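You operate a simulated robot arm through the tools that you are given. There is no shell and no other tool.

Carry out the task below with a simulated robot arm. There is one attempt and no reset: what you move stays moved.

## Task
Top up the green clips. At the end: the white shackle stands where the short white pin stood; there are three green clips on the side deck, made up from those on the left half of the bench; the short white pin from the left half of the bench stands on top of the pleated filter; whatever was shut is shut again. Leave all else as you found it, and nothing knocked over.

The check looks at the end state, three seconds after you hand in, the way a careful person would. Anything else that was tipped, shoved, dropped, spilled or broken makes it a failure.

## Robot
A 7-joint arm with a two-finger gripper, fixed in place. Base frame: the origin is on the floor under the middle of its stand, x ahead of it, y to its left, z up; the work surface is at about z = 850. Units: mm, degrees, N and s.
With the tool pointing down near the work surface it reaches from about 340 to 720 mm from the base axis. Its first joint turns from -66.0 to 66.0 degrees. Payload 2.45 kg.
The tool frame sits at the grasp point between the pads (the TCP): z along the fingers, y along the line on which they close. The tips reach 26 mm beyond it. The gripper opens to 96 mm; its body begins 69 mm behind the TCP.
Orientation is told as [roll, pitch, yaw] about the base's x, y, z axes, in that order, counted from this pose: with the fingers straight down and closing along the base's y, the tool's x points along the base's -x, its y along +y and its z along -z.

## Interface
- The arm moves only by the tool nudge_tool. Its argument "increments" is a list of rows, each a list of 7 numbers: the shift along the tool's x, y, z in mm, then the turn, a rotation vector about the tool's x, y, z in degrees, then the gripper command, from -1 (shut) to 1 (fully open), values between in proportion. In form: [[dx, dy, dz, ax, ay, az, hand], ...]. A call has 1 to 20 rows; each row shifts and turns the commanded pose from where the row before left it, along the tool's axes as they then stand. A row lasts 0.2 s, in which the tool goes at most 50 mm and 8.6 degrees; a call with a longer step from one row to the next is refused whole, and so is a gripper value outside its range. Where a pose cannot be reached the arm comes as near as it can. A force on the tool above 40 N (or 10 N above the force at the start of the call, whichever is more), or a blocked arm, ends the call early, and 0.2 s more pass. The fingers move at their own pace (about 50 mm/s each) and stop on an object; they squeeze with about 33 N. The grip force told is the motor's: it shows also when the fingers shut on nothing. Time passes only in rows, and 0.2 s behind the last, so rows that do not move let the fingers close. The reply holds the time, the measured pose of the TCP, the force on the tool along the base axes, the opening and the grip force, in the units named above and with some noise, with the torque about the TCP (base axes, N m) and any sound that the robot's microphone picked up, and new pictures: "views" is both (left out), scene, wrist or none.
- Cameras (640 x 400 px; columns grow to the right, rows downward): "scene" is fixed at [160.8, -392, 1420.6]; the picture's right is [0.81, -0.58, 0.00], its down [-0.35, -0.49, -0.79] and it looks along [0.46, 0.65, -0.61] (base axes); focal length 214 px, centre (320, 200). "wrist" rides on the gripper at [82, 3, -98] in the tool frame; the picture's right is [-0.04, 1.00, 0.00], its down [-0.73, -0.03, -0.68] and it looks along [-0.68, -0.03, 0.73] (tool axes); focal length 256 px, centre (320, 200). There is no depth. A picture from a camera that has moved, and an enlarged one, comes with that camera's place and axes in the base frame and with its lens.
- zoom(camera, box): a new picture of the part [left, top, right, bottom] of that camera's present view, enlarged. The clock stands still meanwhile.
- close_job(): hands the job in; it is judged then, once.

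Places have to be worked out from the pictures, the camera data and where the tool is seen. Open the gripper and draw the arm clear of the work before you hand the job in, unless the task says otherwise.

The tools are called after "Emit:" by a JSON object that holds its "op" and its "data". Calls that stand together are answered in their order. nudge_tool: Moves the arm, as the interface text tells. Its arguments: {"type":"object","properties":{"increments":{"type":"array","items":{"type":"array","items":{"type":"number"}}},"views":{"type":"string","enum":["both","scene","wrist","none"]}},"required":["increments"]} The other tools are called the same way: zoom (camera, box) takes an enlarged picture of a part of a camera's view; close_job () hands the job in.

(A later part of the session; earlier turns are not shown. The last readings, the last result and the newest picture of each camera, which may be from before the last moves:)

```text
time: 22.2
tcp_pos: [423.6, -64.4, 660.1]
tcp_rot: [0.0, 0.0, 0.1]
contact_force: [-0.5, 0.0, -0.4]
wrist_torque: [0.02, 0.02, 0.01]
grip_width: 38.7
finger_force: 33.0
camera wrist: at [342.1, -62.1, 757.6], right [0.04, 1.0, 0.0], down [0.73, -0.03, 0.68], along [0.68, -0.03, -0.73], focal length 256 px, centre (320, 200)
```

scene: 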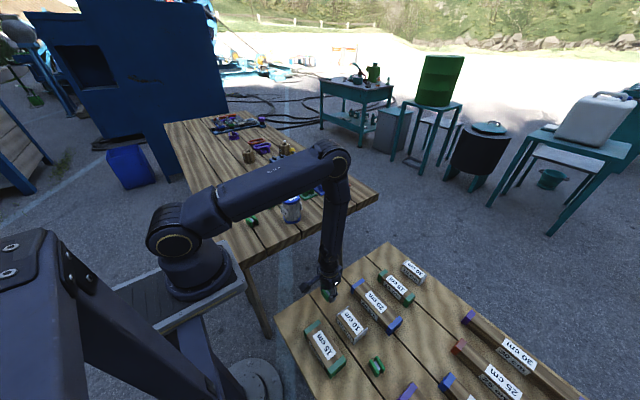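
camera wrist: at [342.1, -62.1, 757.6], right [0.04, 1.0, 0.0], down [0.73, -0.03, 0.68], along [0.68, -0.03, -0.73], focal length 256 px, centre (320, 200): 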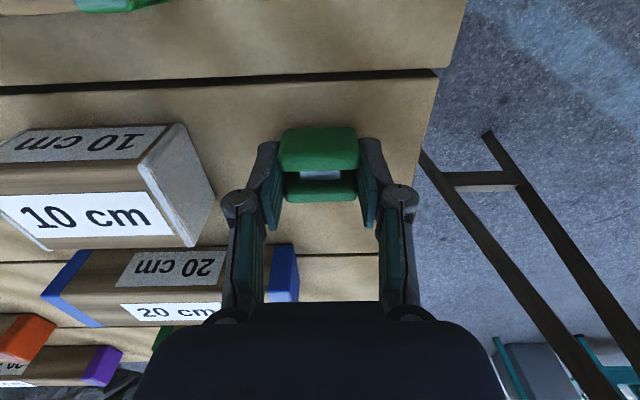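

No contact yet. I'll continue the guarded descent.

Emit:
{"op": "nudge_tool", "data": {"increments": [[0, 0, 1.5, 0, 0, 0, -1], [0, 0, 1.5, 0, 0, 0, -1]], "views": "none"}}

Emit:
{"op": "nudge_tool", "data": {"increments": [[0, 0, 1.5, 0, 0, 0, -1], [0, 0, 1, 0, 0, 0, -1]], "views": "none"}}

Emit:
{"op": "zoom", "data": {"camera": "scene", "box": [310, 270, 350, 300]}}

```text
time: 22.8
tcp_pos: [423.8, -66.1, 657.5]
tcp_rot: [0.0, 0.0, 0.1]
contact_force: [-0.3, -0.5, 0.3]
wrist_torque: [-0.01, 0.01, 0.0]
grip_width: 38.7
finger_force: 33.2
```

```text
time: 23.4
tcp_pos: [422.9, -64.5, 653.9]
tcp_rot: [0.0, 0.0, 0.0]
contact_force: [0.4, 0.4, -0.7]
wrist_torque: [0.01, 0.0, -0.01]
grip_width: 38.6
finger_force: 32.7
```

```text
13.33 times, centred on (330, 285) of scene
camera zoom: at [160.8, -392.0, 1420.6], right [0.81, -0.58, 0.0], down [-0.35, -0.49, -0.79], along [0.46, 0.65, -0.61], focal length 2860 px, centre (187, -933)
```

zoom: 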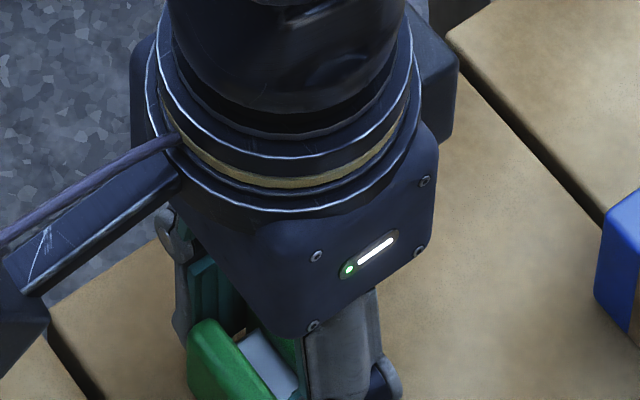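

Emit:
{"op": "zoom", "data": {"camera": "scene", "box": [315, 285, 355, 310]}}

Emit:
{"op": "nudge_tool", "data": {"increments": [[0, 0, 1.5, 0, 0, 0, -1]], "views": "none"}}

```text
16.00 times, centred on (335, 298) of scene
camera zoom: at [160.8, -392.0, 1420.6], right [0.81, -0.58, 0.0], down [-0.35, -0.49, -0.79], along [0.46, 0.65, -0.61], focal length 3432 px, centre (80, -1360)
```

zoom: 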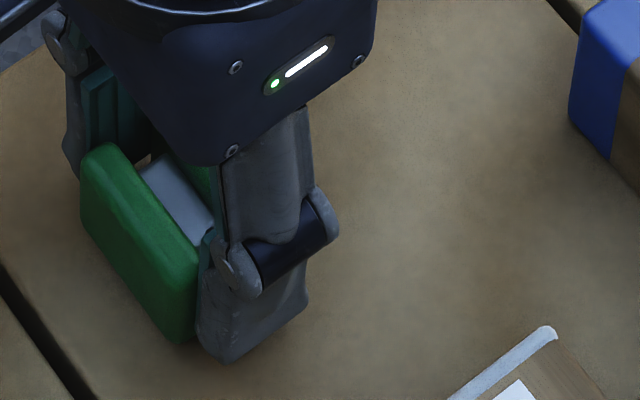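

```text
time: 23.8
tcp_pos: [422.3, -66.0, 652.7]
tcp_rot: [-0.1, -0.1, 0.0]
contact_force: [0.6, -0.1, 0.2]
wrist_torque: [0.02, -0.01, 0.01]
grip_width: 39.0
finger_force: 33.2
```

Shadows suggest the clip is nearly down. I'll continue in small steps.

Emit:
{"op": "nudge_tool", "data": {"increments": [[0, 0, 1.5, 0, 0, 0, -1]], "views": "none"}}

Emit:
{"op": "nudge_tool", "data": {"increments": [[0, 0, 1.5, 0, 0, 0, -1]], "views": "none"}}

Emit:
{"op": "nudge_tool", "data": {"increments": [[0, 0, 1.5, 0, 0, 0, -1]], "views": "none"}}

```text
time: 24.2
tcp_pos: [422.4, -67.0, 651.7]
tcp_rot: [0.0, 0.2, 0.0]
contact_force: [-0.6, 1.3, 7.2]
wrist_torque: [0.01, 0.0, 0.0]
grip_width: 38.8
finger_force: 33.1
```

```text
time: 24.6
tcp_pos: [422.8, -66.1, 651.6]
tcp_rot: [0.0, 0.0, 0.0]
contact_force: [-3.4, 1.2, 26.6]
wrist_torque: [0.02, 0.1, 0.01]
grip_width: 38.9
finger_force: 33.1
```

```text
time: 25.0
tcp_pos: [422.3, -65.6, 649.4]
tcp_rot: [0.0, -0.1, 0.0]
contact_force: [-2.8, 1.3, 26.7]
wrist_torque: [0.04, 0.06, -0.03]
grip_width: 38.8
finger_force: 33.3
```

Contact is made (26 N), which puts the deck at z≈620.5. I'll ease up slightly, open the fingers part way, and rise straight up.

Emit:
{"op": "nudge_tool", "data": {"increments": [[0, 0, -2, 0, 0, 0, -1], [0, 0, 0, 0, 0, 0, 0.1], [0, 0, 0, 0, 0, 0, 0.17], [0, 0, 0, 0, 0, 0, 0.17], [0, 0, -20, 0, 0, 0, 0.17], [0, 0, -40, 0, 0, 0, 0.17], [0, 0, -45, 0, 0, 0, 0.17], [0, 0, 0, 0, 0, 0, 0.5]]}}

```text
time: 26.8
tcp_pos: [423.0, -66.4, 754.8]
tcp_rot: [0.0, 0.0, 0.0]
contact_force: [-0.2, -0.5, 0.1]
wrist_torque: [0.01, 0.02, -0.01]
grip_width: 71.9
finger_force: 0.1
camera wrist: at [340.7, -62.3, 852.3], right [0.04, 1.0, 0.0], down [0.73, -0.03, 0.68], along [0.68, -0.03, -0.73], focal length 256 px, centre (320, 200)
```

scene: 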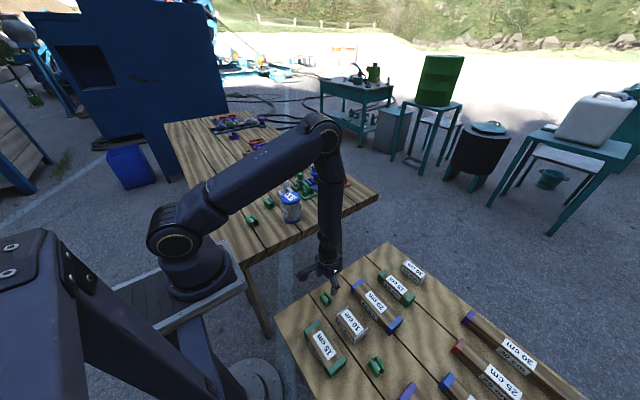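
wrist: 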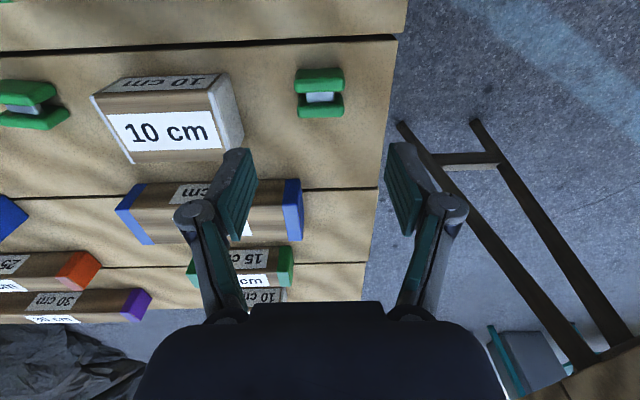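

The first clip stands upright at about (422,−66). I'll go back up and over to clip B at about (402,305), matching its 7° yaw.

Emit:
{"op": "nudge_tool", "data": {"increments": [[0, 0, -45, 0, 0, 0, 1], [0, 0, -45, 0, 0, 0, 1], [0, 0, -45, 0, 0, 0, 1], [0, 0, -45, 0, 0, 0, 1], [0, 0, -45, 0, 0, 0, 1], [0, 0, -45, 0, 0, 0, 1], [3, 46, 0, 0, 0, 0, 1], [3, 47, 0, 0, 0, 0, 1], [3, 46, 0, 0, 0, 0, 1], [3, 47, 0, 0, 0, 0, 1], [3, 46, 0, 0, 0, 0, 1], [2, 47, 0, 0, 0, 0, 1], [2, 46, 0, 0, 0, 0, 1], [2, 46, 0, 0, 0, 0, 1], [0, 0, 0, 0, 0, -7, 1], [0, 0, 45, 0, 0, 0, 1], [0, 0, 30, 0, 0, 0, 1], [0, 0, 0, 0, 0, 0, 1]]}}

```text
time: 30.6
tcp_pos: [402.3, 306.4, 951.6]
tcp_rot: [0.0, 0.0, 7.0]
contact_force: [0.1, -0.2, 0.2]
wrist_torque: [0.01, -0.03, 0.0]
grip_width: 96.0
finger_force: 0.0
camera wrist: at [322.1, 299.9, 1049.8], right [-0.08, 1.0, 0.0], down [0.73, 0.06, 0.68], along [0.68, 0.06, -0.73], focal length 256 px, centre (320, 200)
```

scene: 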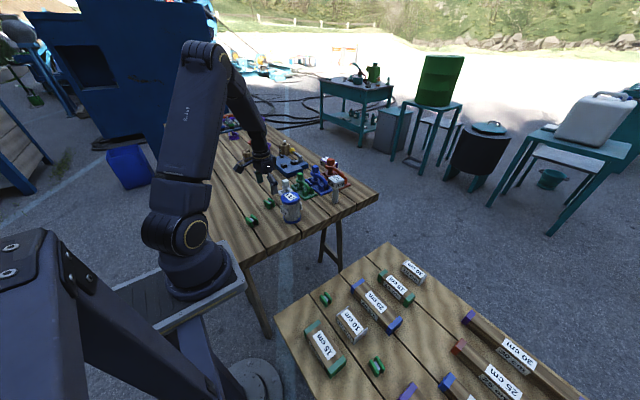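
wrist: 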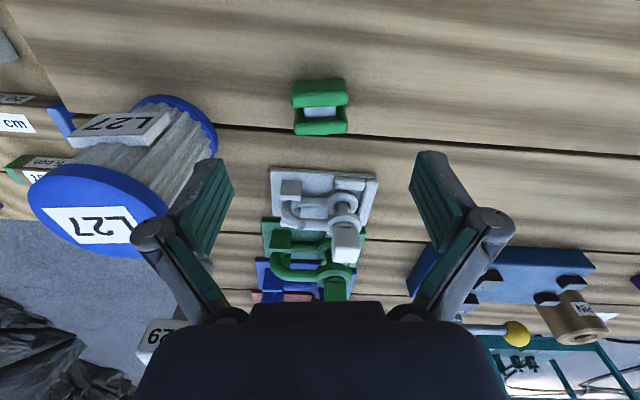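

Clip B is centred under the fingers with clearance to the filter and the nest. I'll descend to z≈881 and close.

Emit:
{"op": "nudge_tool", "data": {"increments": [[0, 0, 35, 0, 0, 0, 1], [0, 0, 25, 0, 0, 0, 1], [0, 0, 10.5, 0, 0, 0, 1], [0, 0, 0, 0, 0, 0, 1], [0, 0, 0, 0, 0, 0, 0], [0, 0, 0, 0, 0, 0, -1], [0, 0, 0, 0, 0, 0, -1], [0, 0, 0, 0, 0, 0, -1], [0, 0, 0, 0, 0, 0, -1]], "views": "wrist"}}

```text
time: 32.6
tcp_pos: [401.0, 304.9, 881.0]
tcp_rot: [0.0, 0.0, 7.1]
contact_force: [-0.4, 1.0, 1.7]
wrist_torque: [-0.04, 0.0, 0.02]
grip_width: 39.0
finger_force: 33.0
camera wrist: at [320.9, 298.9, 979.0], right [-0.08, 1.0, 0.0], down [0.73, 0.06, 0.68], along [0.68, 0.06, -0.73], focal length 256 px, centre (320, 200)
```

wrist: 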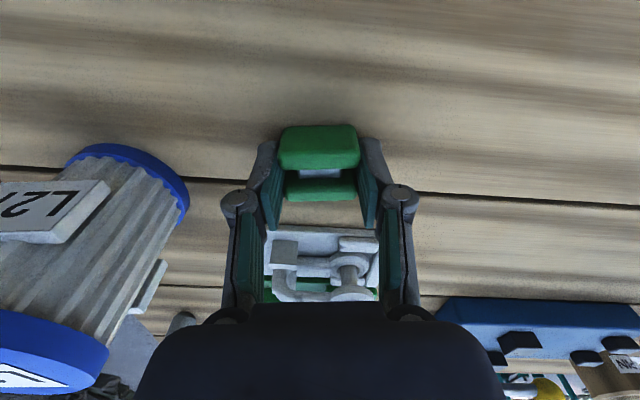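

Clip B is gripped at 39 mm. I'll lift, straighten the yaw and carry it to about (480,−58) on the side deck, beside the first one.

Emit:
{"op": "nudge_tool", "data": {"increments": [[0, 0, -30, 0, 0, 0, -1], [0, 0, -45, 0, 0, 0, -1], [0, 0, -45, 0, 0, 0, -1], [0, 0, -22, 0, 0, 7, -1], [-9, -45, 0, 0, 0, 0, -1], [-10, -46, 0, 0, 0, 0, -1], [-10, -46, 0, 0, 0, 0, -1], [-10, -46, 0, 0, 0, 0, -1], [-10, -46, 0, 0, 0, 0, -1], [-10, -45, 0, 0, 0, 0, -1], [-10, -45, 0, 0, 0, 0, -1], [-10, -44, 0, 0, 0, 0, -1], [0, 0, 45, 0, 0, 0, -1], [0, 0, 45, 0, 0, 0, -1], [0, 0, 45, 0, 0, 0, -1], [0, 0, 45, 0, 0, 0, -1], [0, 0, 45, 0, 0, 0, -1], [0, 0, 45, 0, 0, 0, -1], [0, 0, 0, 0, 0, 0, -1]]}}

```text
time: 36.6
tcp_pos: [480.2, -57.1, 749.8]
tcp_rot: [0.0, 0.1, 0.0]
contact_force: [0.6, 0.4, -0.1]
wrist_torque: [-0.01, -0.02, 0.0]
grip_width: 38.7
finger_force: 33.6
camera wrist: at [398.7, -53.3, 846.9], right [0.04, 1.0, 0.0], down [0.73, -0.03, 0.68], along [0.68, -0.03, -0.73], focal length 256 px, centre (320, 200)
```

scene: 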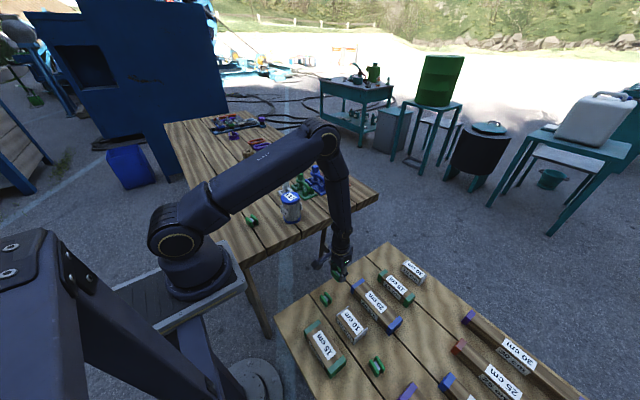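
wrist: 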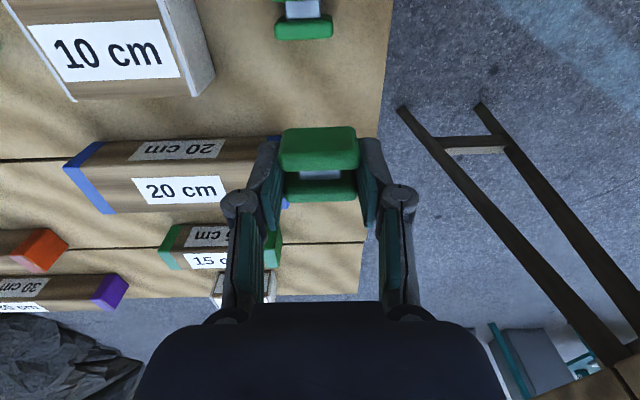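

The landing point is clear between the first clip and the 20 cm block. I'll descend to just above the deck.

Emit:
{"op": "nudge_tool", "data": {"increments": [[0, 0, 40, 0, 0, 0, -1], [0, 0, 30, 0, 0, 0, -1], [0, 0, 15, 0, 0, 0, -1], [0, 0, 8, 0, 0, 0, -1], [0, 0, 0, 0, 0, 0, -1]], "views": "wrist"}}

Emit:
{"op": "nudge_tool", "data": {"increments": [[0, 0, 1.5, 0, 0, 0, -1], [0, 0, 1.5, 0, 0, 0, -1]], "views": "none"}}

Emit:
{"op": "nudge_tool", "data": {"increments": [[0, 0, 1.5, 0, 0, 0, -1]], "views": "none"}}

```text
time: 37.8
tcp_pos: [481.4, -58.2, 657.8]
tcp_rot: [0.0, -0.1, -0.1]
contact_force: [0.0, 0.3, 0.2]
wrist_torque: [-0.01, -0.02, 0.01]
grip_width: 38.4
finger_force: 32.5
camera wrist: at [400.2, -53.7, 755.8], right [0.04, 1.0, 0.0], down [0.73, -0.03, 0.68], along [0.68, -0.03, -0.73], focal length 256 px, centre (320, 200)
```

wrist: 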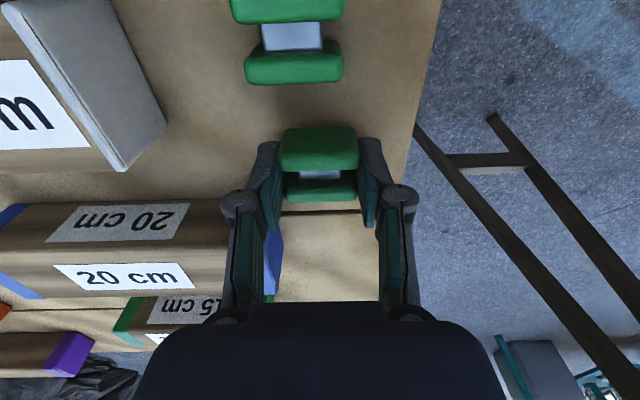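

```text
time: 38.4
tcp_pos: [480.8, -58.1, 654.8]
tcp_rot: [0.0, -0.1, -0.1]
contact_force: [-0.4, 0.2, -0.4]
wrist_torque: [0.01, -0.01, 0.02]
grip_width: 38.8
finger_force: 33.0
```

```text
time: 38.8
tcp_pos: [481.3, -58.6, 654.2]
tcp_rot: [0.0, 0.0, 0.0]
contact_force: [0.9, -0.3, -1.1]
wrist_torque: [0.04, 0.03, 0.01]
grip_width: 38.7
finger_force: 32.7
```

No contact yet. The 20 cm block's near face is at about x≈524, well clear. I'll continue the guarded descent.

Emit:
{"op": "nudge_tool", "data": {"increments": [[0, 0, 1.5, 0, 0, 0, -1]], "views": "none"}}

Emit:
{"op": "nudge_tool", "data": {"increments": [[0, 0, 1, 0, 0, 0, -1]], "views": "none"}}

Emit:
{"op": "nudge_tool", "data": {"increments": [[0, 0, 1, 0, 0, 0, -1]], "views": "none"}}

```text
time: 39.2
tcp_pos: [481.2, -58.1, 653.1]
tcp_rot: [0.0, 0.0, 0.0]
contact_force: [0.3, 0.3, -0.5]
wrist_torque: [0.01, -0.01, 0.0]
grip_width: 38.7
finger_force: 33.0
```

```text
time: 39.6
tcp_pos: [480.2, -57.8, 650.9]
tcp_rot: [0.0, 0.0, 0.0]
contact_force: [-0.3, -0.4, -0.4]
wrist_torque: [-0.02, 0.0, -0.04]
grip_width: 38.8
finger_force: 33.5
```

```text
time: 40.0
tcp_pos: [480.9, -58.3, 650.8]
tcp_rot: [-0.1, 0.0, 0.1]
contact_force: [-2.8, 1.9, 15.3]
wrist_torque: [0.05, 0.11, -0.01]
grip_width: 38.8
finger_force: 32.9
```

Contact at 15 N, so the clip is down. I'll release with a partial opening and rise straight up.

Emit:
{"op": "nudge_tool", "data": {"increments": [[0, 0, -0.5, 0, 0, 0, -1], [0, 0, 0, 0, 0, 0, 0.1], [0, 0, 0, 0, 0, 0, 0.17], [0, 0, 0, 0, 0, 0, 0.17], [0, 0, -20, 0, 0, 0, 0.17], [0, 0, -40, 0, 0, 0, 0.17], [0, 0, -45, 0, 0, 0, 0.17], [0, 0, -45, 0, 0, 0, 0.5], [0, 0, 0, 0, 0, 0, 1]]}}

```text
time: 42.0
tcp_pos: [481.7, -59.7, 803.5]
tcp_rot: [-0.1, 0.0, 0.0]
contact_force: [0.1, 0.3, -0.6]
wrist_torque: [0.0, -0.03, 0.0]
grip_width: 96.2
finger_force: 0.2
camera wrist: at [400.6, -55.6, 900.2], right [0.04, 1.0, 0.0], down [0.73, -0.03, 0.68], along [0.68, -0.03, -0.73], focal length 256 px, centre (320, 200)
```

scene: 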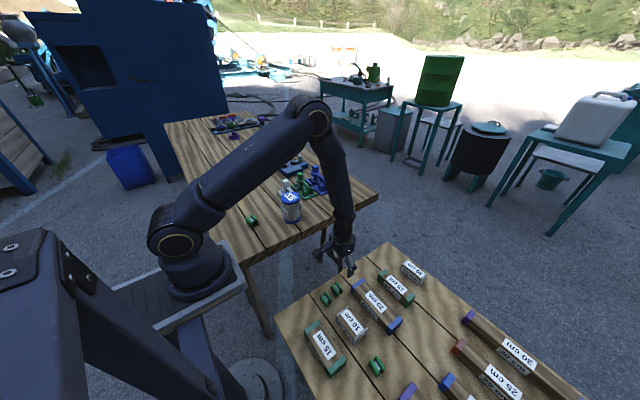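
wrist: 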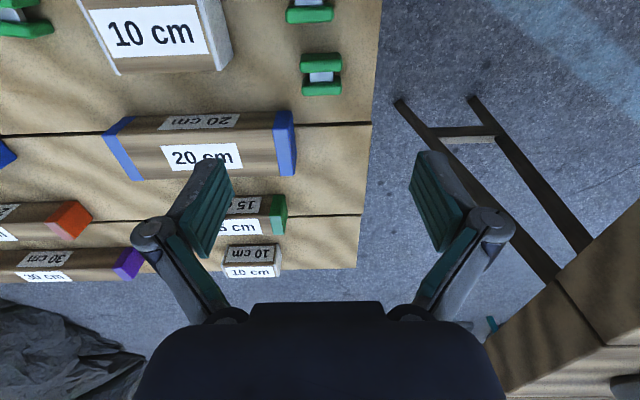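

Three clips now stand on the side deck. Next I'll move up and over toward the R29 pin for a closer look from above.

Emit:
{"op": "nudge_tool", "data": {"increments": [[0, 0, -47, 0, 0, 0, 1], [0, 0, -47, 0, 0, 0, 1], [0, 0, -47, 0, 0, 0, 1], [0, 0, -47, 0, 0, 0, 1], [0, 0, -47, 0, 0, 0, 1], [0, 0, -47, 0, 0, 0, 1], [-15, 45, 0, 0, 0, 0, 1], [-15, 45, 0, 0, 0, 0, 1], [-15, 45, 0, 0, 0, 0, 1], [-15, 45, 0, 0, 0, 0, 1], [-15, 45, 0, 0, 0, 0, 1], [0, 0, 0, 0, 0, 0, 1]]}}

Emit:
{"op": "zoom", "data": {"camera": "wrist", "box": [270, 110, 390, 230]}}

```text
time: 44.6
tcp_pos: [555.9, 166.0, 1083.9]
tcp_rot: [0.0, 0.0, 0.1]
contact_force: [0.7, -0.2, 0.2]
wrist_torque: [-0.01, 0.0, -0.02]
grip_width: 95.8
finger_force: 0.1
camera wrist: at [474.9, 170.9, 1181.7], right [0.04, 1.0, 0.0], down [0.73, -0.03, 0.68], along [0.68, -0.03, -0.73], focal length 256 px, centre (320, 200)
```

scene: 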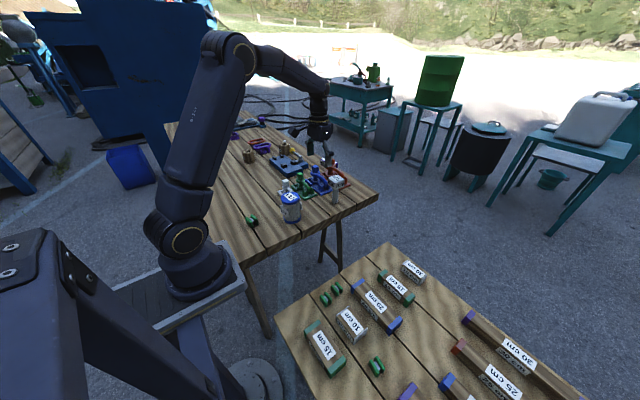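
wrist: 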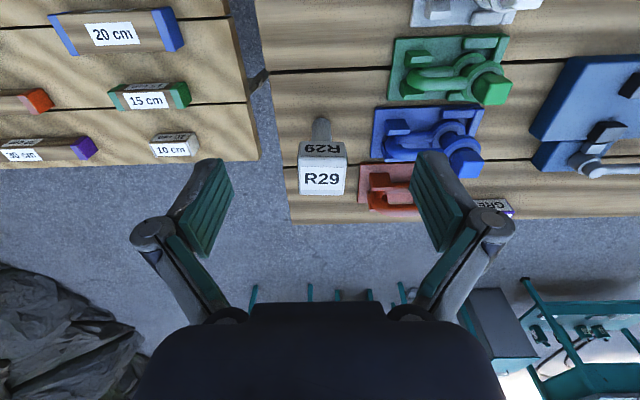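

```text
3.33 times, centred on (330, 170) of wrist
camera zoom: at [474.9, 170.9, 1181.7], right [0.04, 1.0, 0.0], down [0.73, -0.03, 0.68], along [0.68, -0.03, -0.73], focal length 853 px, centre (287, 300)
```

zoom: 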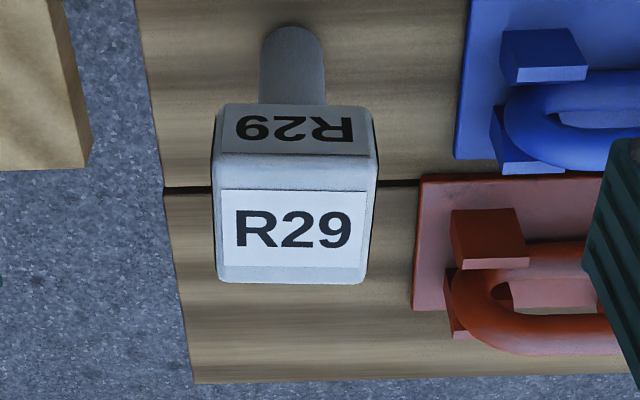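

The R29 pin has a 48 mm head spanning z≈933–965, centred at about (643,166), with a 26 mm stem. I'll move above it with a partially closed gripper (~70 mm) and about −4° yaw, then check alignment.

Emit:
{"op": "nudge_tool", "data": {"increments": [[-29, 0, 0, 0, 0, 0, 0.46], [-29, 0, 0, 0, 0, 0, 0.46], [-29, 0, 0, 0, 0, 4, 0.46], [0, 0, 25, 0, 0, 0, 0.46], [0, 0, 25, 0, 0, 0, 0.46], [0, 0, 0, 0, 0, 0, 0.46]]}}

```text
time: 46.0
tcp_pos: [643.2, 168.3, 1032.1]
tcp_rot: [0.0, 0.0, -4.0]
contact_force: [0.4, -0.5, 0.4]
wrist_torque: [0.01, 0.01, -0.02]
grip_width: 70.3
finger_force: 0.1
camera wrist: at [561.1, 177.0, 1129.9], right [0.11, 0.99, 0.0], down [0.73, -0.08, 0.68], along [0.68, -0.07, -0.73], focal length 256 px, centre (320, 200)
```

scene: 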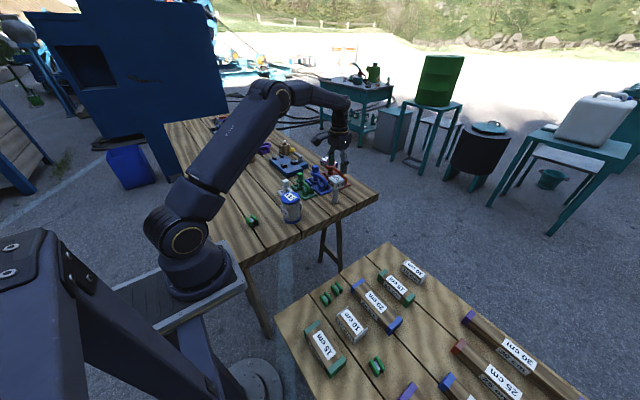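
wrist: 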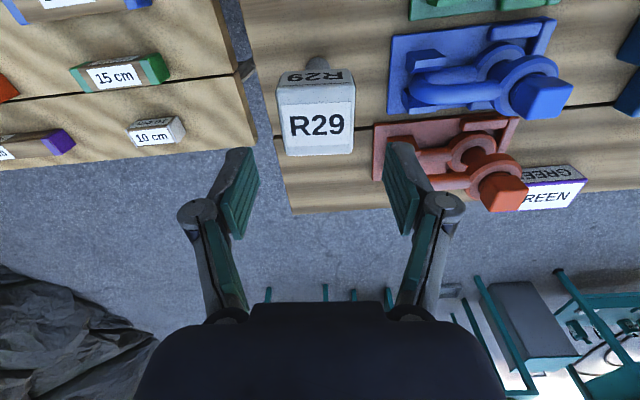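

The head sits about 3 mm nearer and 2 mm to the right of the tool axis, so I'll correct that and descend to z≈950, then check before closing.

Emit:
{"op": "nudge_tool", "data": {"increments": [[3, -2.2, 0, 0, 0, 0, 0.46], [0, 0, 35, 0, 0, 0, 0.46], [0, 0, 30, 0, 0, 0, 0.46], [0, 0, 17, 0, 0, 0, 0.46], [0, 0, 0, 0, 0, 0, 0.46]]}}

Emit:
{"op": "zoom", "data": {"camera": "scene", "box": [300, 130, 380, 220]}}

```text
time: 47.2
tcp_pos: [641.0, 164.2, 949.9]
tcp_rot: [0.1, 0.0, -4.1]
contact_force: [-0.6, 0.3, -0.1]
wrist_torque: [-0.01, 0.01, -0.03]
grip_width: 69.9
finger_force: 0.1
camera wrist: at [559.1, 174.2, 1047.3], right [0.11, 0.99, 0.0], down [0.73, -0.08, 0.68], along [0.67, -0.07, -0.73], focal length 256 px, centre (320, 200)
```

scene: 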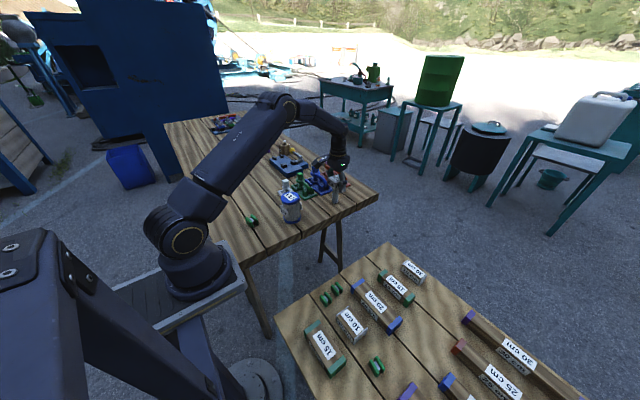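
wrist: 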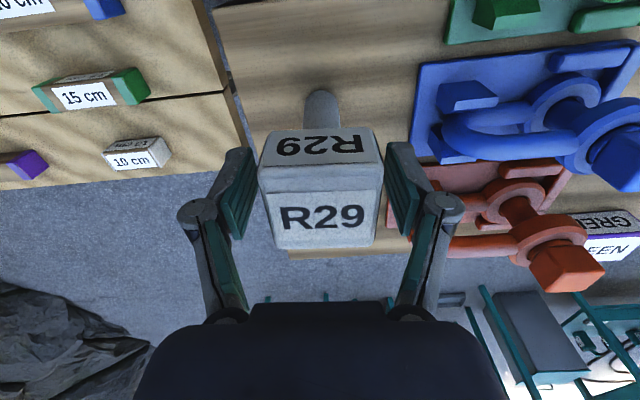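

```text
4.44 times, centred on (340, 175) of scene
camera zoom: at [160.8, -392.0, 1420.6], right [0.81, -0.58, 0.0], down [-0.35, -0.49, -0.79], along [0.46, 0.65, -0.61], focal length 953 px, centre (231, 311)
```

zoom: 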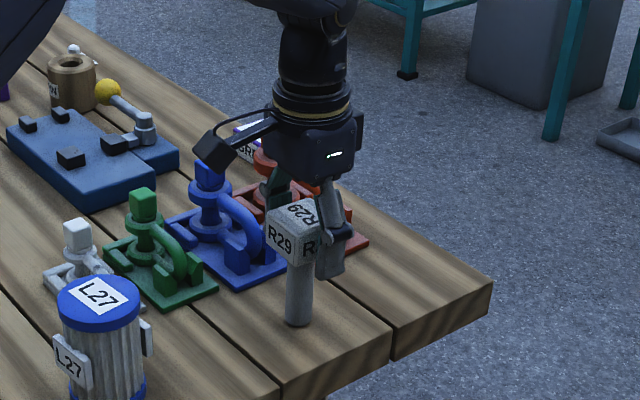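

Emit:
{"op": "zoom", "data": {"camera": "wrist", "box": [230, 80, 410, 260]}}

Emit:
{"op": "zoom", "data": {"camera": "scene", "box": [320, 160, 360, 210]}}

```text
2.22 times, centred on (320, 170) of wrist
camera zoom: at [559.1, 174.2, 1047.3], right [0.11, 0.99, 0.0], down [0.73, -0.08, 0.68], along [0.67, -0.07, -0.73], focal length 569 px, centre (320, 267)
```

zoom: 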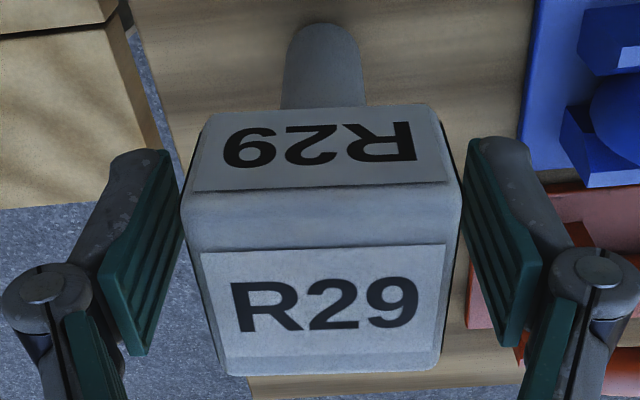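

```text
8.00 times, centred on (340, 185) of scene
camera zoom: at [160.8, -392.0, 1420.6], right [0.81, -0.58, 0.0], down [-0.35, -0.49, -0.79], along [0.46, 0.65, -0.61], focal length 1716 px, centre (160, 320)
```

zoom: 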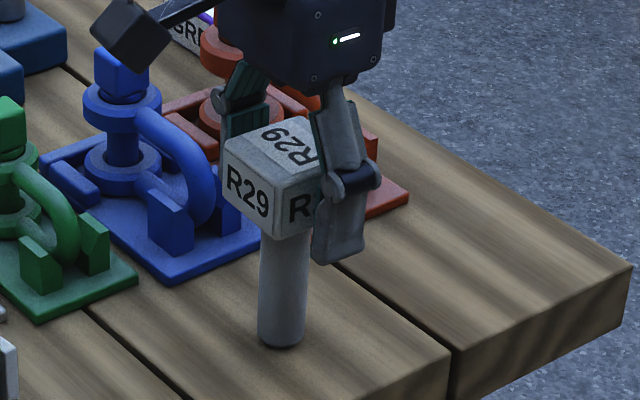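

The head is centred between the pads. I'll close on it.

Emit:
{"op": "nudge_tool", "data": {"increments": [[0, 0, 0, 0, 0, 0, 0], [0, 0, 0, 0, 0, 0, -1], [0, 0, 0, 0, 0, 0, -1], [0, 0, 0, 0, 0, 0, -1], [0, 0, 0, 0, 0, 0, -1]]}}

```text
time: 48.4
tcp_pos: [640.8, 164.4, 949.6]
tcp_rot: [-0.1, 0.0, -4.1]
contact_force: [0.7, 1.7, 2.3]
wrist_torque: [0.13, -0.02, -0.03]
grip_width: 49.0
finger_force: 33.2
camera wrist: at [559.1, 174.4, 1047.8], right [0.11, 0.99, 0.0], down [0.73, -0.08, 0.68], along [0.68, -0.07, -0.73], focal length 256 px, centre (320, 200)
```

scene: 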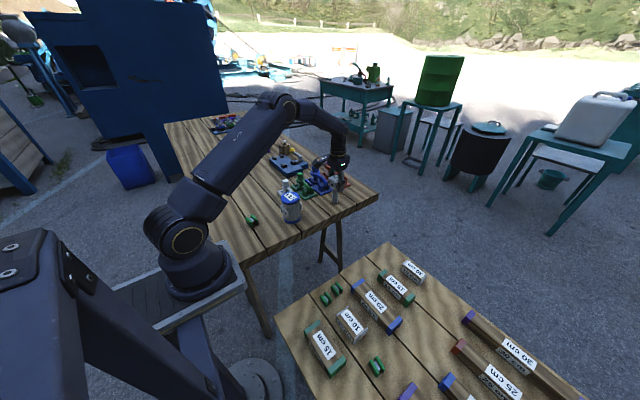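
wrist: 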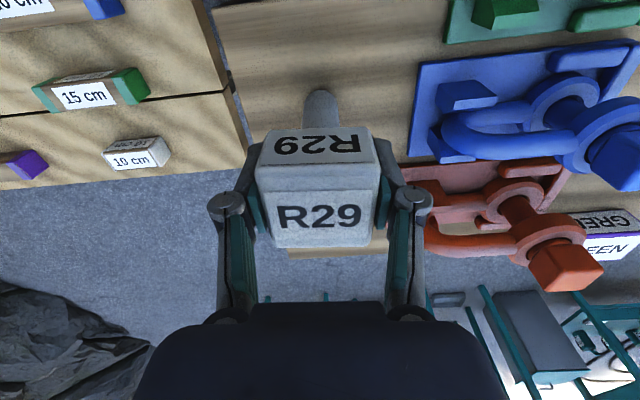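

The pin is gripped at 49 mm, with its bottom about 100 mm below the TCP. I'll lift it well clear, straighten the yaw, and move to a spot where I can measure the filter's top precisely with the pin held out of the way.

Emit:
{"op": "nudge_tool", "data": {"increments": [[0, 0, -15, 0, 0, 0, -1], [0, 0, -40, 0, 0, 0, -1], [0, 0, -45, 0, 0, 0, -1], [0, 0, -45, 0, 0, 0, -1], [0, 0, -40, 0, 0, -4, -1], [45, -15, 0, 0, 0, 0, -1], [45, -16, 0, 0, 0, 0, -1], [45, -16, 0, 0, 0, 0, -1], [45, -16, 0, 0, 0, 0, -1], [45, -16, 0, 0, 0, 0, -1], [45, -16, 0, 0, 0, 0, -1], [0, 0, 0, 0, 0, 0, -1]]}}

Emit:
{"op": "zoom", "data": {"camera": "wrist", "box": [360, 60, 500, 180]}}

Emit:
{"op": "zoom", "data": {"camera": "scene", "box": [260, 160, 360, 225]}}

```text
time: 51.0
tcp_pos: [369.4, 70.0, 1137.6]
tcp_rot: [0.0, 0.0, 0.0]
contact_force: [0.3, -0.1, -4.5]
wrist_torque: [-0.03, 0.01, -0.02]
grip_width: 49.1
finger_force: 33.5
camera wrist: at [288.1, 73.7, 1234.8], right [0.04, 1.0, 0.0], down [0.73, -0.03, 0.68], along [0.68, -0.03, -0.73], focal length 256 px, centre (320, 200)
```

scene: 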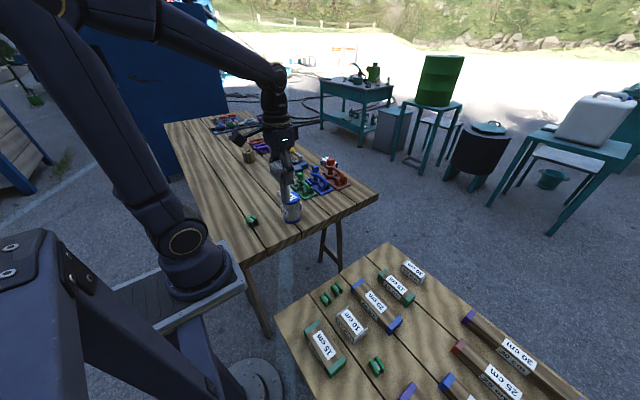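
wrist: 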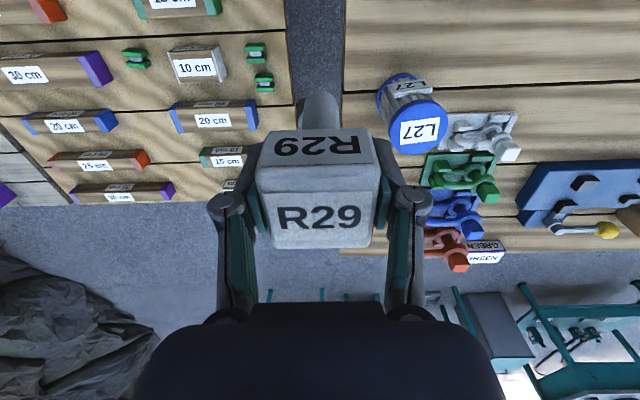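

```text
3.33 times, centred on (430, 120) of wrist
camera zoom: at [288.1, 73.7, 1234.8], right [0.04, 1.0, 0.0], down [0.73, -0.03, 0.68], along [0.68, -0.03, -0.73], focal length 853 px, centre (-47, 467)
```

zoom: 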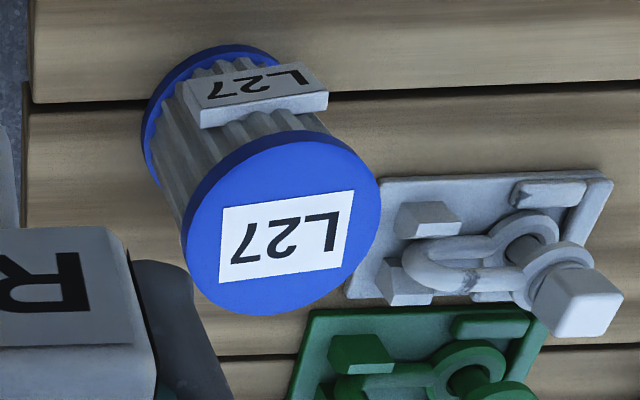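

```text
6.15 times, centred on (310, 192) of scene
camera zoom: at [160.8, -392.0, 1420.6], right [0.81, -0.58, 0.0], down [-0.35, -0.49, -0.79], along [0.46, 0.65, -0.61], focal length 1320 px, centre (382, 246)
```

zoom: 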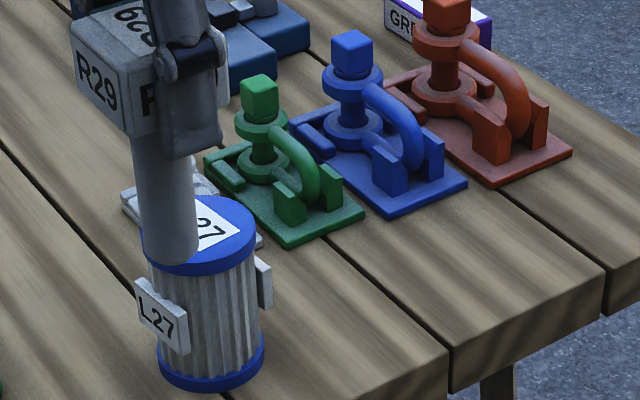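

The filter's axis comes out at about (438,186.5) with its top at z≈952. I'll move the pin above it and descend to about 10 mm above the cap, then check.

Emit:
{"op": "nudge_tool", "data": {"increments": [[-23, 39, 0, 0, 0, 0, -1], [-23, 39, 0, 0, 0, 0, -1], [-22.6, 38.5, 0, 0, 0, 0, -1], [0, 0, 0, 0, 0, 0, -1], [0, 0, 25, 0, 0, 0, -1], [0, 0, 25, 0, 0, 0, -1], [0, 0, 18, 0, 0, 0, -1], [0, 0, 0, 0, 0, 0, -1]]}}

Emit:
{"op": "zoom", "data": {"camera": "scene", "box": [250, 145, 340, 230]}}

Emit:
{"op": "zoom", "data": {"camera": "wrist", "box": [230, 40, 410, 150]}}

```text
time: 52.8
tcp_pos: [436.6, 186.5, 1067.1]
tcp_rot: [0.0, 0.0, 0.0]
contact_force: [0.2, -0.7, -3.7]
wrist_torque: [0.02, 0.03, 0.0]
grip_width: 49.0
finger_force: 33.1
camera wrist: at [356.2, 190.2, 1165.1], right [0.04, 1.0, 0.0], down [0.73, -0.03, 0.68], along [0.68, -0.03, -0.73], focal length 256 px, centre (320, 200)
```

scene: 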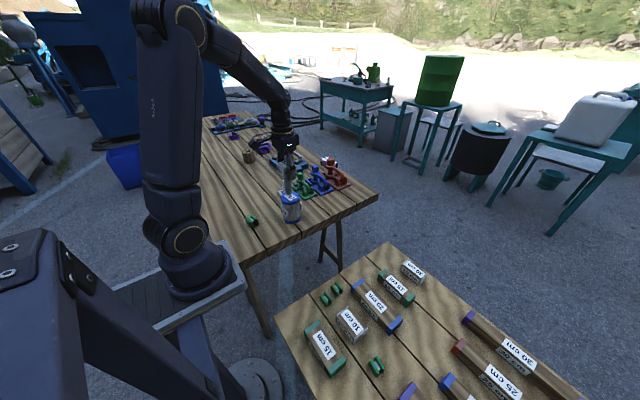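
wrist: 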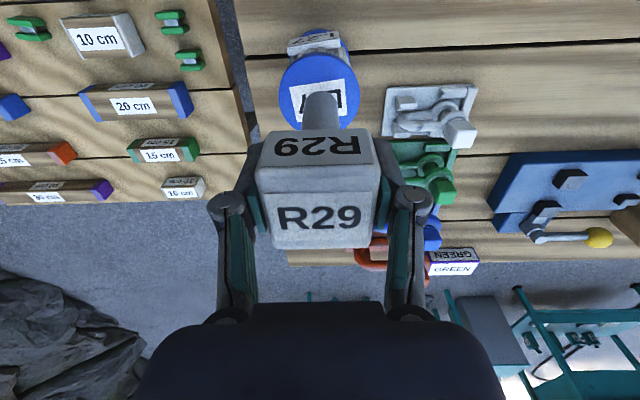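

```text
4.71 times, centred on (295, 188) of scene
camera zoom: at [160.9, -391.9, 1420.6], right [0.81, -0.58, 0.0], down [-0.35, -0.49, -0.79], along [0.46, 0.65, -0.61], focal length 1009 px, centre (438, 259)
```

zoom: 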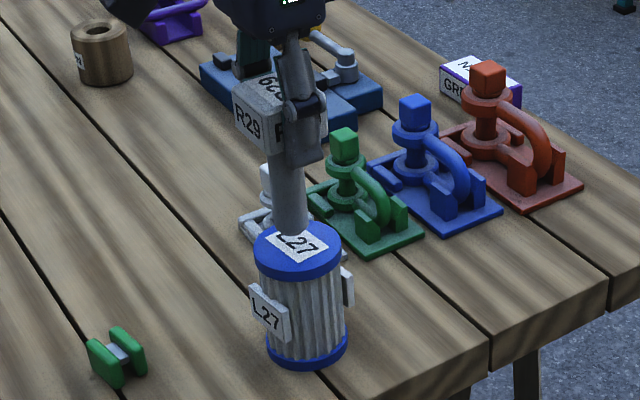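

```text
3.56 times, centred on (320, 95) of wrist
camera zoom: at [356.2, 190.2, 1165.1], right [0.04, 1.0, 0.0], down [0.73, -0.03, 0.68], along [0.68, -0.03, -0.73], focal length 910 px, centre (320, 573)
```

zoom: 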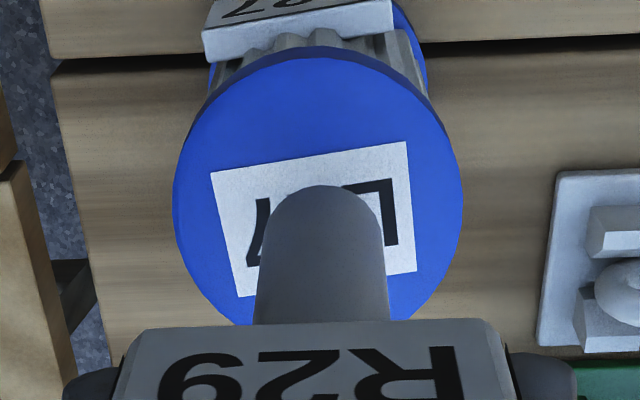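

Emit:
{"op": "zoom", "data": {"camera": "scene", "box": [275, 170, 310, 225]}}

```text
7.27 times, centred on (292, 198) of scene
camera zoom: at [160.9, -391.9, 1420.6], right [0.81, -0.58, 0.0], down [-0.35, -0.49, -0.79], along [0.46, 0.65, -0.61], focal length 1560 px, centre (520, 218)
```

zoom: 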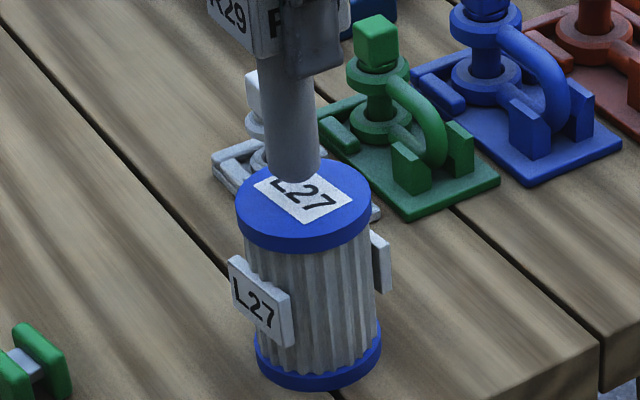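

Emit:
{"op": "zoom", "data": {"camera": "scene", "box": [278, 165, 302, 195]}}

```text
13.33 times, centred on (290, 180) of scene
camera zoom: at [160.9, -391.9, 1420.6], right [0.81, -0.58, 0.0], down [-0.35, -0.49, -0.79], along [0.46, 0.65, -0.61], focal length 2860 px, centre (720, 467)
```

zoom: 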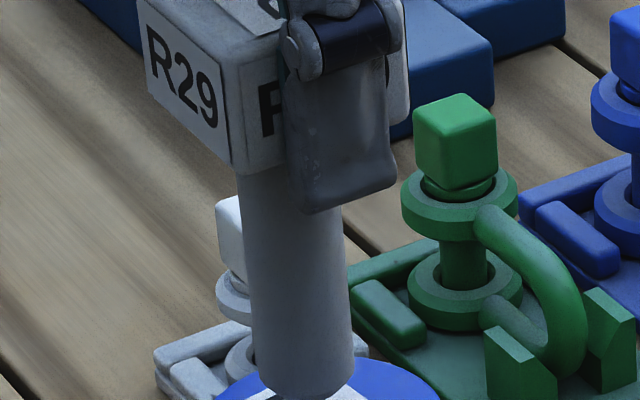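

The pin looks vertical and is nearly over the cap's centre, needing only about 2 mm toward −y. I'll correct that and lower with guarded steps.

Emit:
{"op": "nudge_tool", "data": {"increments": [[0, -2.2, 0, 0, 0, 0, -1], [0, 0, 4, 0, 0, 0, -1], [0, 0, 3, 0, 0, 0, -1], [0, 0, 2, 0, 0, 0, -1]], "views": "none"}}

Emit:
{"op": "nudge_tool", "data": {"increments": [[0, 0, 1.5, 0, 0, 0, -1]], "views": "none"}}

Emit:
{"op": "nudge_tool", "data": {"increments": [[0, 0, 1.5, 0, 0, 0, -1]], "views": "none"}}

```text
time: 53.8
tcp_pos: [439.1, 184.7, 1058.6]
tcp_rot: [0.0, 0.0, 0.0]
contact_force: [-0.2, -0.9, -4.4]
wrist_torque: [0.01, -0.02, -0.04]
grip_width: 48.8
finger_force: 33.0
```

```text
time: 54.2
tcp_pos: [438.8, 183.5, 1057.3]
tcp_rot: [0.0, 0.0, 0.0]
contact_force: [0.7, 0.1, -5.3]
wrist_torque: [-0.01, 0.02, 0.01]
grip_width: 49.1
finger_force: 32.8
```

```text
time: 54.6
tcp_pos: [438.6, 183.3, 1056.0]
tcp_rot: [0.1, -0.1, 0.0]
contact_force: [0.5, 0.9, -3.6]
wrist_torque: [0.01, 0.01, 0.0]
grip_width: 48.9
finger_force: 33.0
```

Still carrying the pin's weight (about −4.5 N) with no contact. I'll continue in 1 mm steps.

Emit:
{"op": "nudge_tool", "data": {"increments": [[0, 0, 1, 0, 0, 0, -1]], "views": "none"}}

Emit:
{"op": "nudge_tool", "data": {"increments": [[0, 0, 1, 0, 0, 0, -1]], "views": "none"}}

Emit:
{"op": "nudge_tool", "data": {"increments": [[0, 0, 1, 0, 0, 0, -1]], "views": "none"}}

```text
time: 55.0
tcp_pos: [438.5, 183.9, 1056.1]
tcp_rot: [0.0, 0.0, 0.0]
contact_force: [0.0, -0.9, -1.2]
wrist_torque: [-0.07, 0.03, 0.0]
grip_width: 48.9
finger_force: 33.2
```

```text
time: 55.4
tcp_pos: [438.1, 183.9, 1054.7]
tcp_rot: [0.0, -0.1, 0.0]
contact_force: [-1.2, -2.0, 8.6]
wrist_torque: [-0.35, 0.13, -0.01]
grip_width: 48.9
finger_force: 32.6
```

```text
time: 55.8
tcp_pos: [437.8, 184.6, 1054.5]
tcp_rot: [0.2, -0.1, 0.0]
contact_force: [-5.4, -0.6, 20.4]
wrist_torque: [-0.12, 0.42, 0.0]
grip_width: 48.8
finger_force: 33.0
```

The pin is touching the cap, so I'll ease the load off and look before releasing.

Emit:
{"op": "nudge_tool", "data": {"increments": [[0, 0, -1.2, 0, 0, 0, -1], [0, 0, 0, 0, 0, 0, -1]]}}

Emit:
{"op": "zoom", "data": {"camera": "scene", "box": [270, 160, 315, 225]}}

Emit:
{"op": "zoom", "data": {"camera": "wrist", "box": [230, 40, 410, 150]}}

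```text
time: 56.4
tcp_pos: [439.4, 183.9, 1054.4]
tcp_rot: [0.1, -0.1, 0.2]
contact_force: [1.9, 4.8, 8.5]
wrist_torque: [0.46, -0.21, 0.06]
grip_width: 48.8
finger_force: 33.0
camera wrist: at [356.9, 188.5, 1152.0], right [0.04, 1.0, 0.0], down [0.73, -0.03, 0.68], along [0.68, -0.03, -0.73], focal length 256 px, centre (320, 200)
```

scene: 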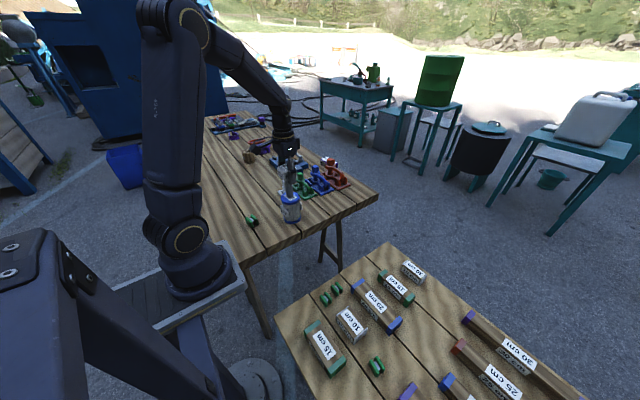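
wrist: 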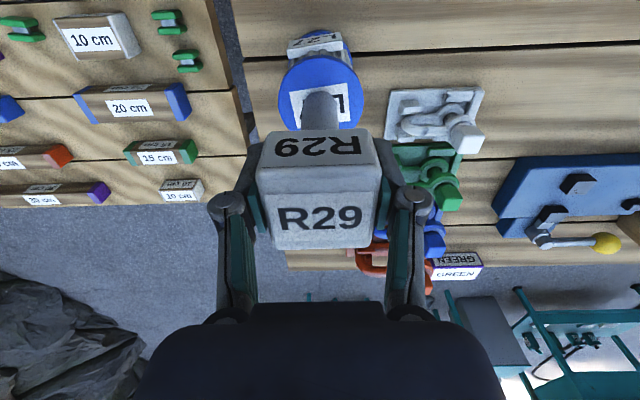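

```text
6.15 times, centred on (292, 192) of scene
camera zoom: at [160.7, -391.9, 1420.7], right [0.81, -0.58, 0.0], down [-0.35, -0.49, -0.79], along [0.46, 0.65, -0.61], focal length 1320 px, centre (489, 246)
```

zoom: 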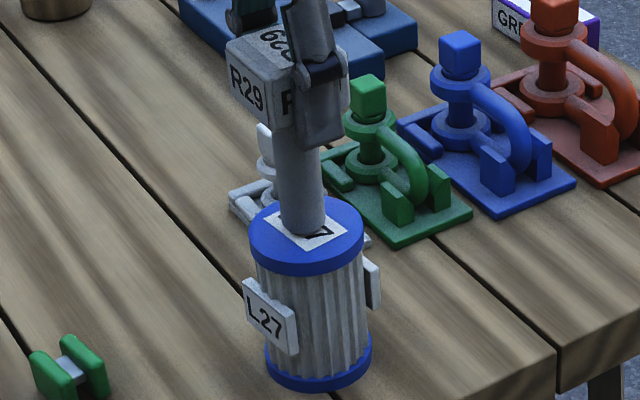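

```text
3.56 times, centred on (320, 95) of wrist
camera zoom: at [356.9, 188.5, 1152.0], right [0.04, 1.0, 0.0], down [0.73, -0.03, 0.68], along [0.68, -0.03, -0.73], focal length 910 px, centre (320, 573)
```

zoom: 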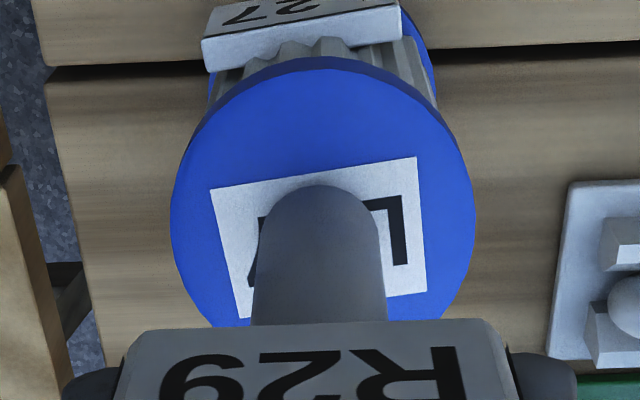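

Emit:
{"op": "nudge_tool", "data": {"increments": [[0, 0, -0.5, 0, 0, 0, -1], [0, 0, 0, 0, 0, 0, -1]], "views": "none"}}

```text
time: 57.0
tcp_pos: [437.0, 183.2, 1054.4]
tcp_rot: [-0.1, 0.1, 0.0]
contact_force: [0.4, -0.8, -3.7]
wrist_torque: [0.0, -0.05, 0.01]
grip_width: 49.2
finger_force: 33.2
```

The pin hangs barely above the cap again. I'll lower 0.4 mm, open gently and symmetrically, then rise straight up.

Emit:
{"op": "nudge_tool", "data": {"increments": [[0, 0, 0.4, 0, 0, 0, -1], [0, 0, 0, 0, 0, 0, 0.05], [0, 0, 0, 0, 0, 0, 0.1], [0, 0, 0, 0, 0, 0, 0.25], [0, 0, 0, 0, 0, 0, 0.5], [0, 0, 0, 0, 0, 0, 0.6]]}}

```text
time: 58.4
tcp_pos: [437.9, 183.7, 1055.9]
tcp_rot: [0.0, 0.0, -0.1]
contact_force: [0.3, 0.6, -0.1]
wrist_torque: [0.03, 0.02, 0.02]
grip_width: 76.8
finger_force: 0.1
camera wrist: at [357.1, 188.1, 1152.7], right [0.04, 1.0, 0.0], down [0.73, -0.03, 0.68], along [0.68, -0.03, -0.73], focal length 256 px, centre (320, 200)
```

scene: 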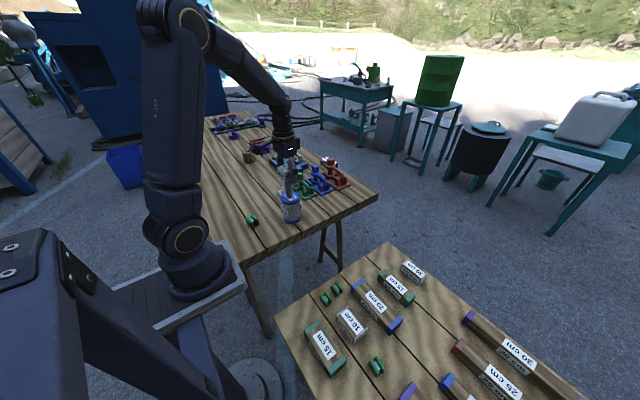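
wrist: 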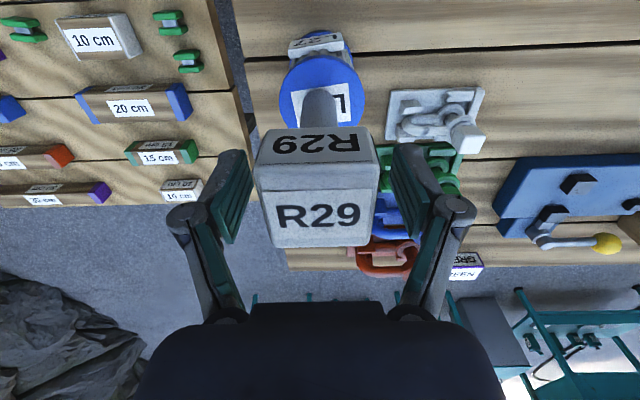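

The pin stands free on the cap. I'll rise straight up, well clear of it.

Emit:
{"op": "nudge_tool", "data": {"increments": [[0, 0, -15, 0, 0, 0, 0.6], [0, 0, -30, 0, 0, 0, 0.6], [0, 0, -40, 0, 0, 0, 0.6], [0, 0, -40, 0, 0, 0, 0.6], [0, 0, 0, 0, 0, 0, 0.6]]}}

Emit:
{"op": "zoom", "data": {"camera": "scene", "box": [260, 140, 350, 230]}}

```text
time: 59.6
tcp_pos: [437.9, 185.6, 1180.7]
tcp_rot: [0.0, -0.1, 0.0]
contact_force: [0.5, 0.0, 0.3]
wrist_torque: [0.04, 0.03, 0.02]
grip_width: 76.9
finger_force: 0.2
camera wrist: at [356.0, 189.0, 1277.8], right [0.04, 1.0, 0.0], down [0.73, -0.03, 0.68], along [0.68, -0.03, -0.73], focal length 256 px, centre (320, 200)
```

scene: 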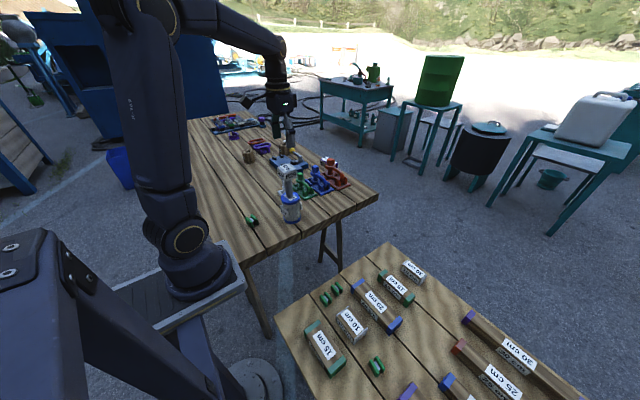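
wrist: 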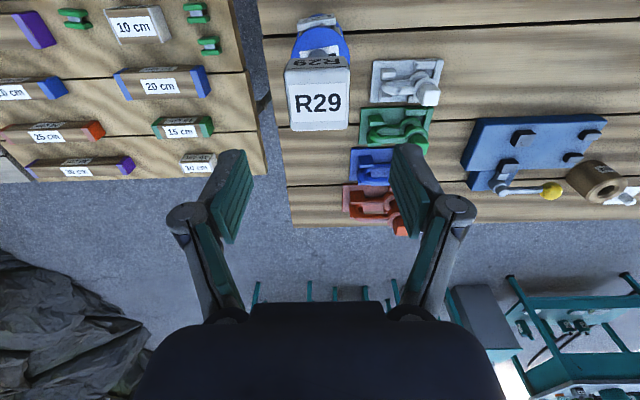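

```text
4.44 times, centred on (305, 185) of scene
camera zoom: at [160.8, -392.0, 1420.6], right [0.81, -0.58, 0.0], down [-0.35, -0.49, -0.79], along [0.46, 0.65, -0.61], focal length 953 px, centre (387, 267)
```

zoom: 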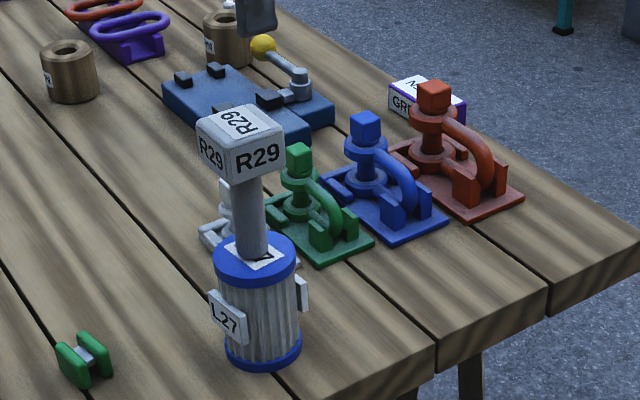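

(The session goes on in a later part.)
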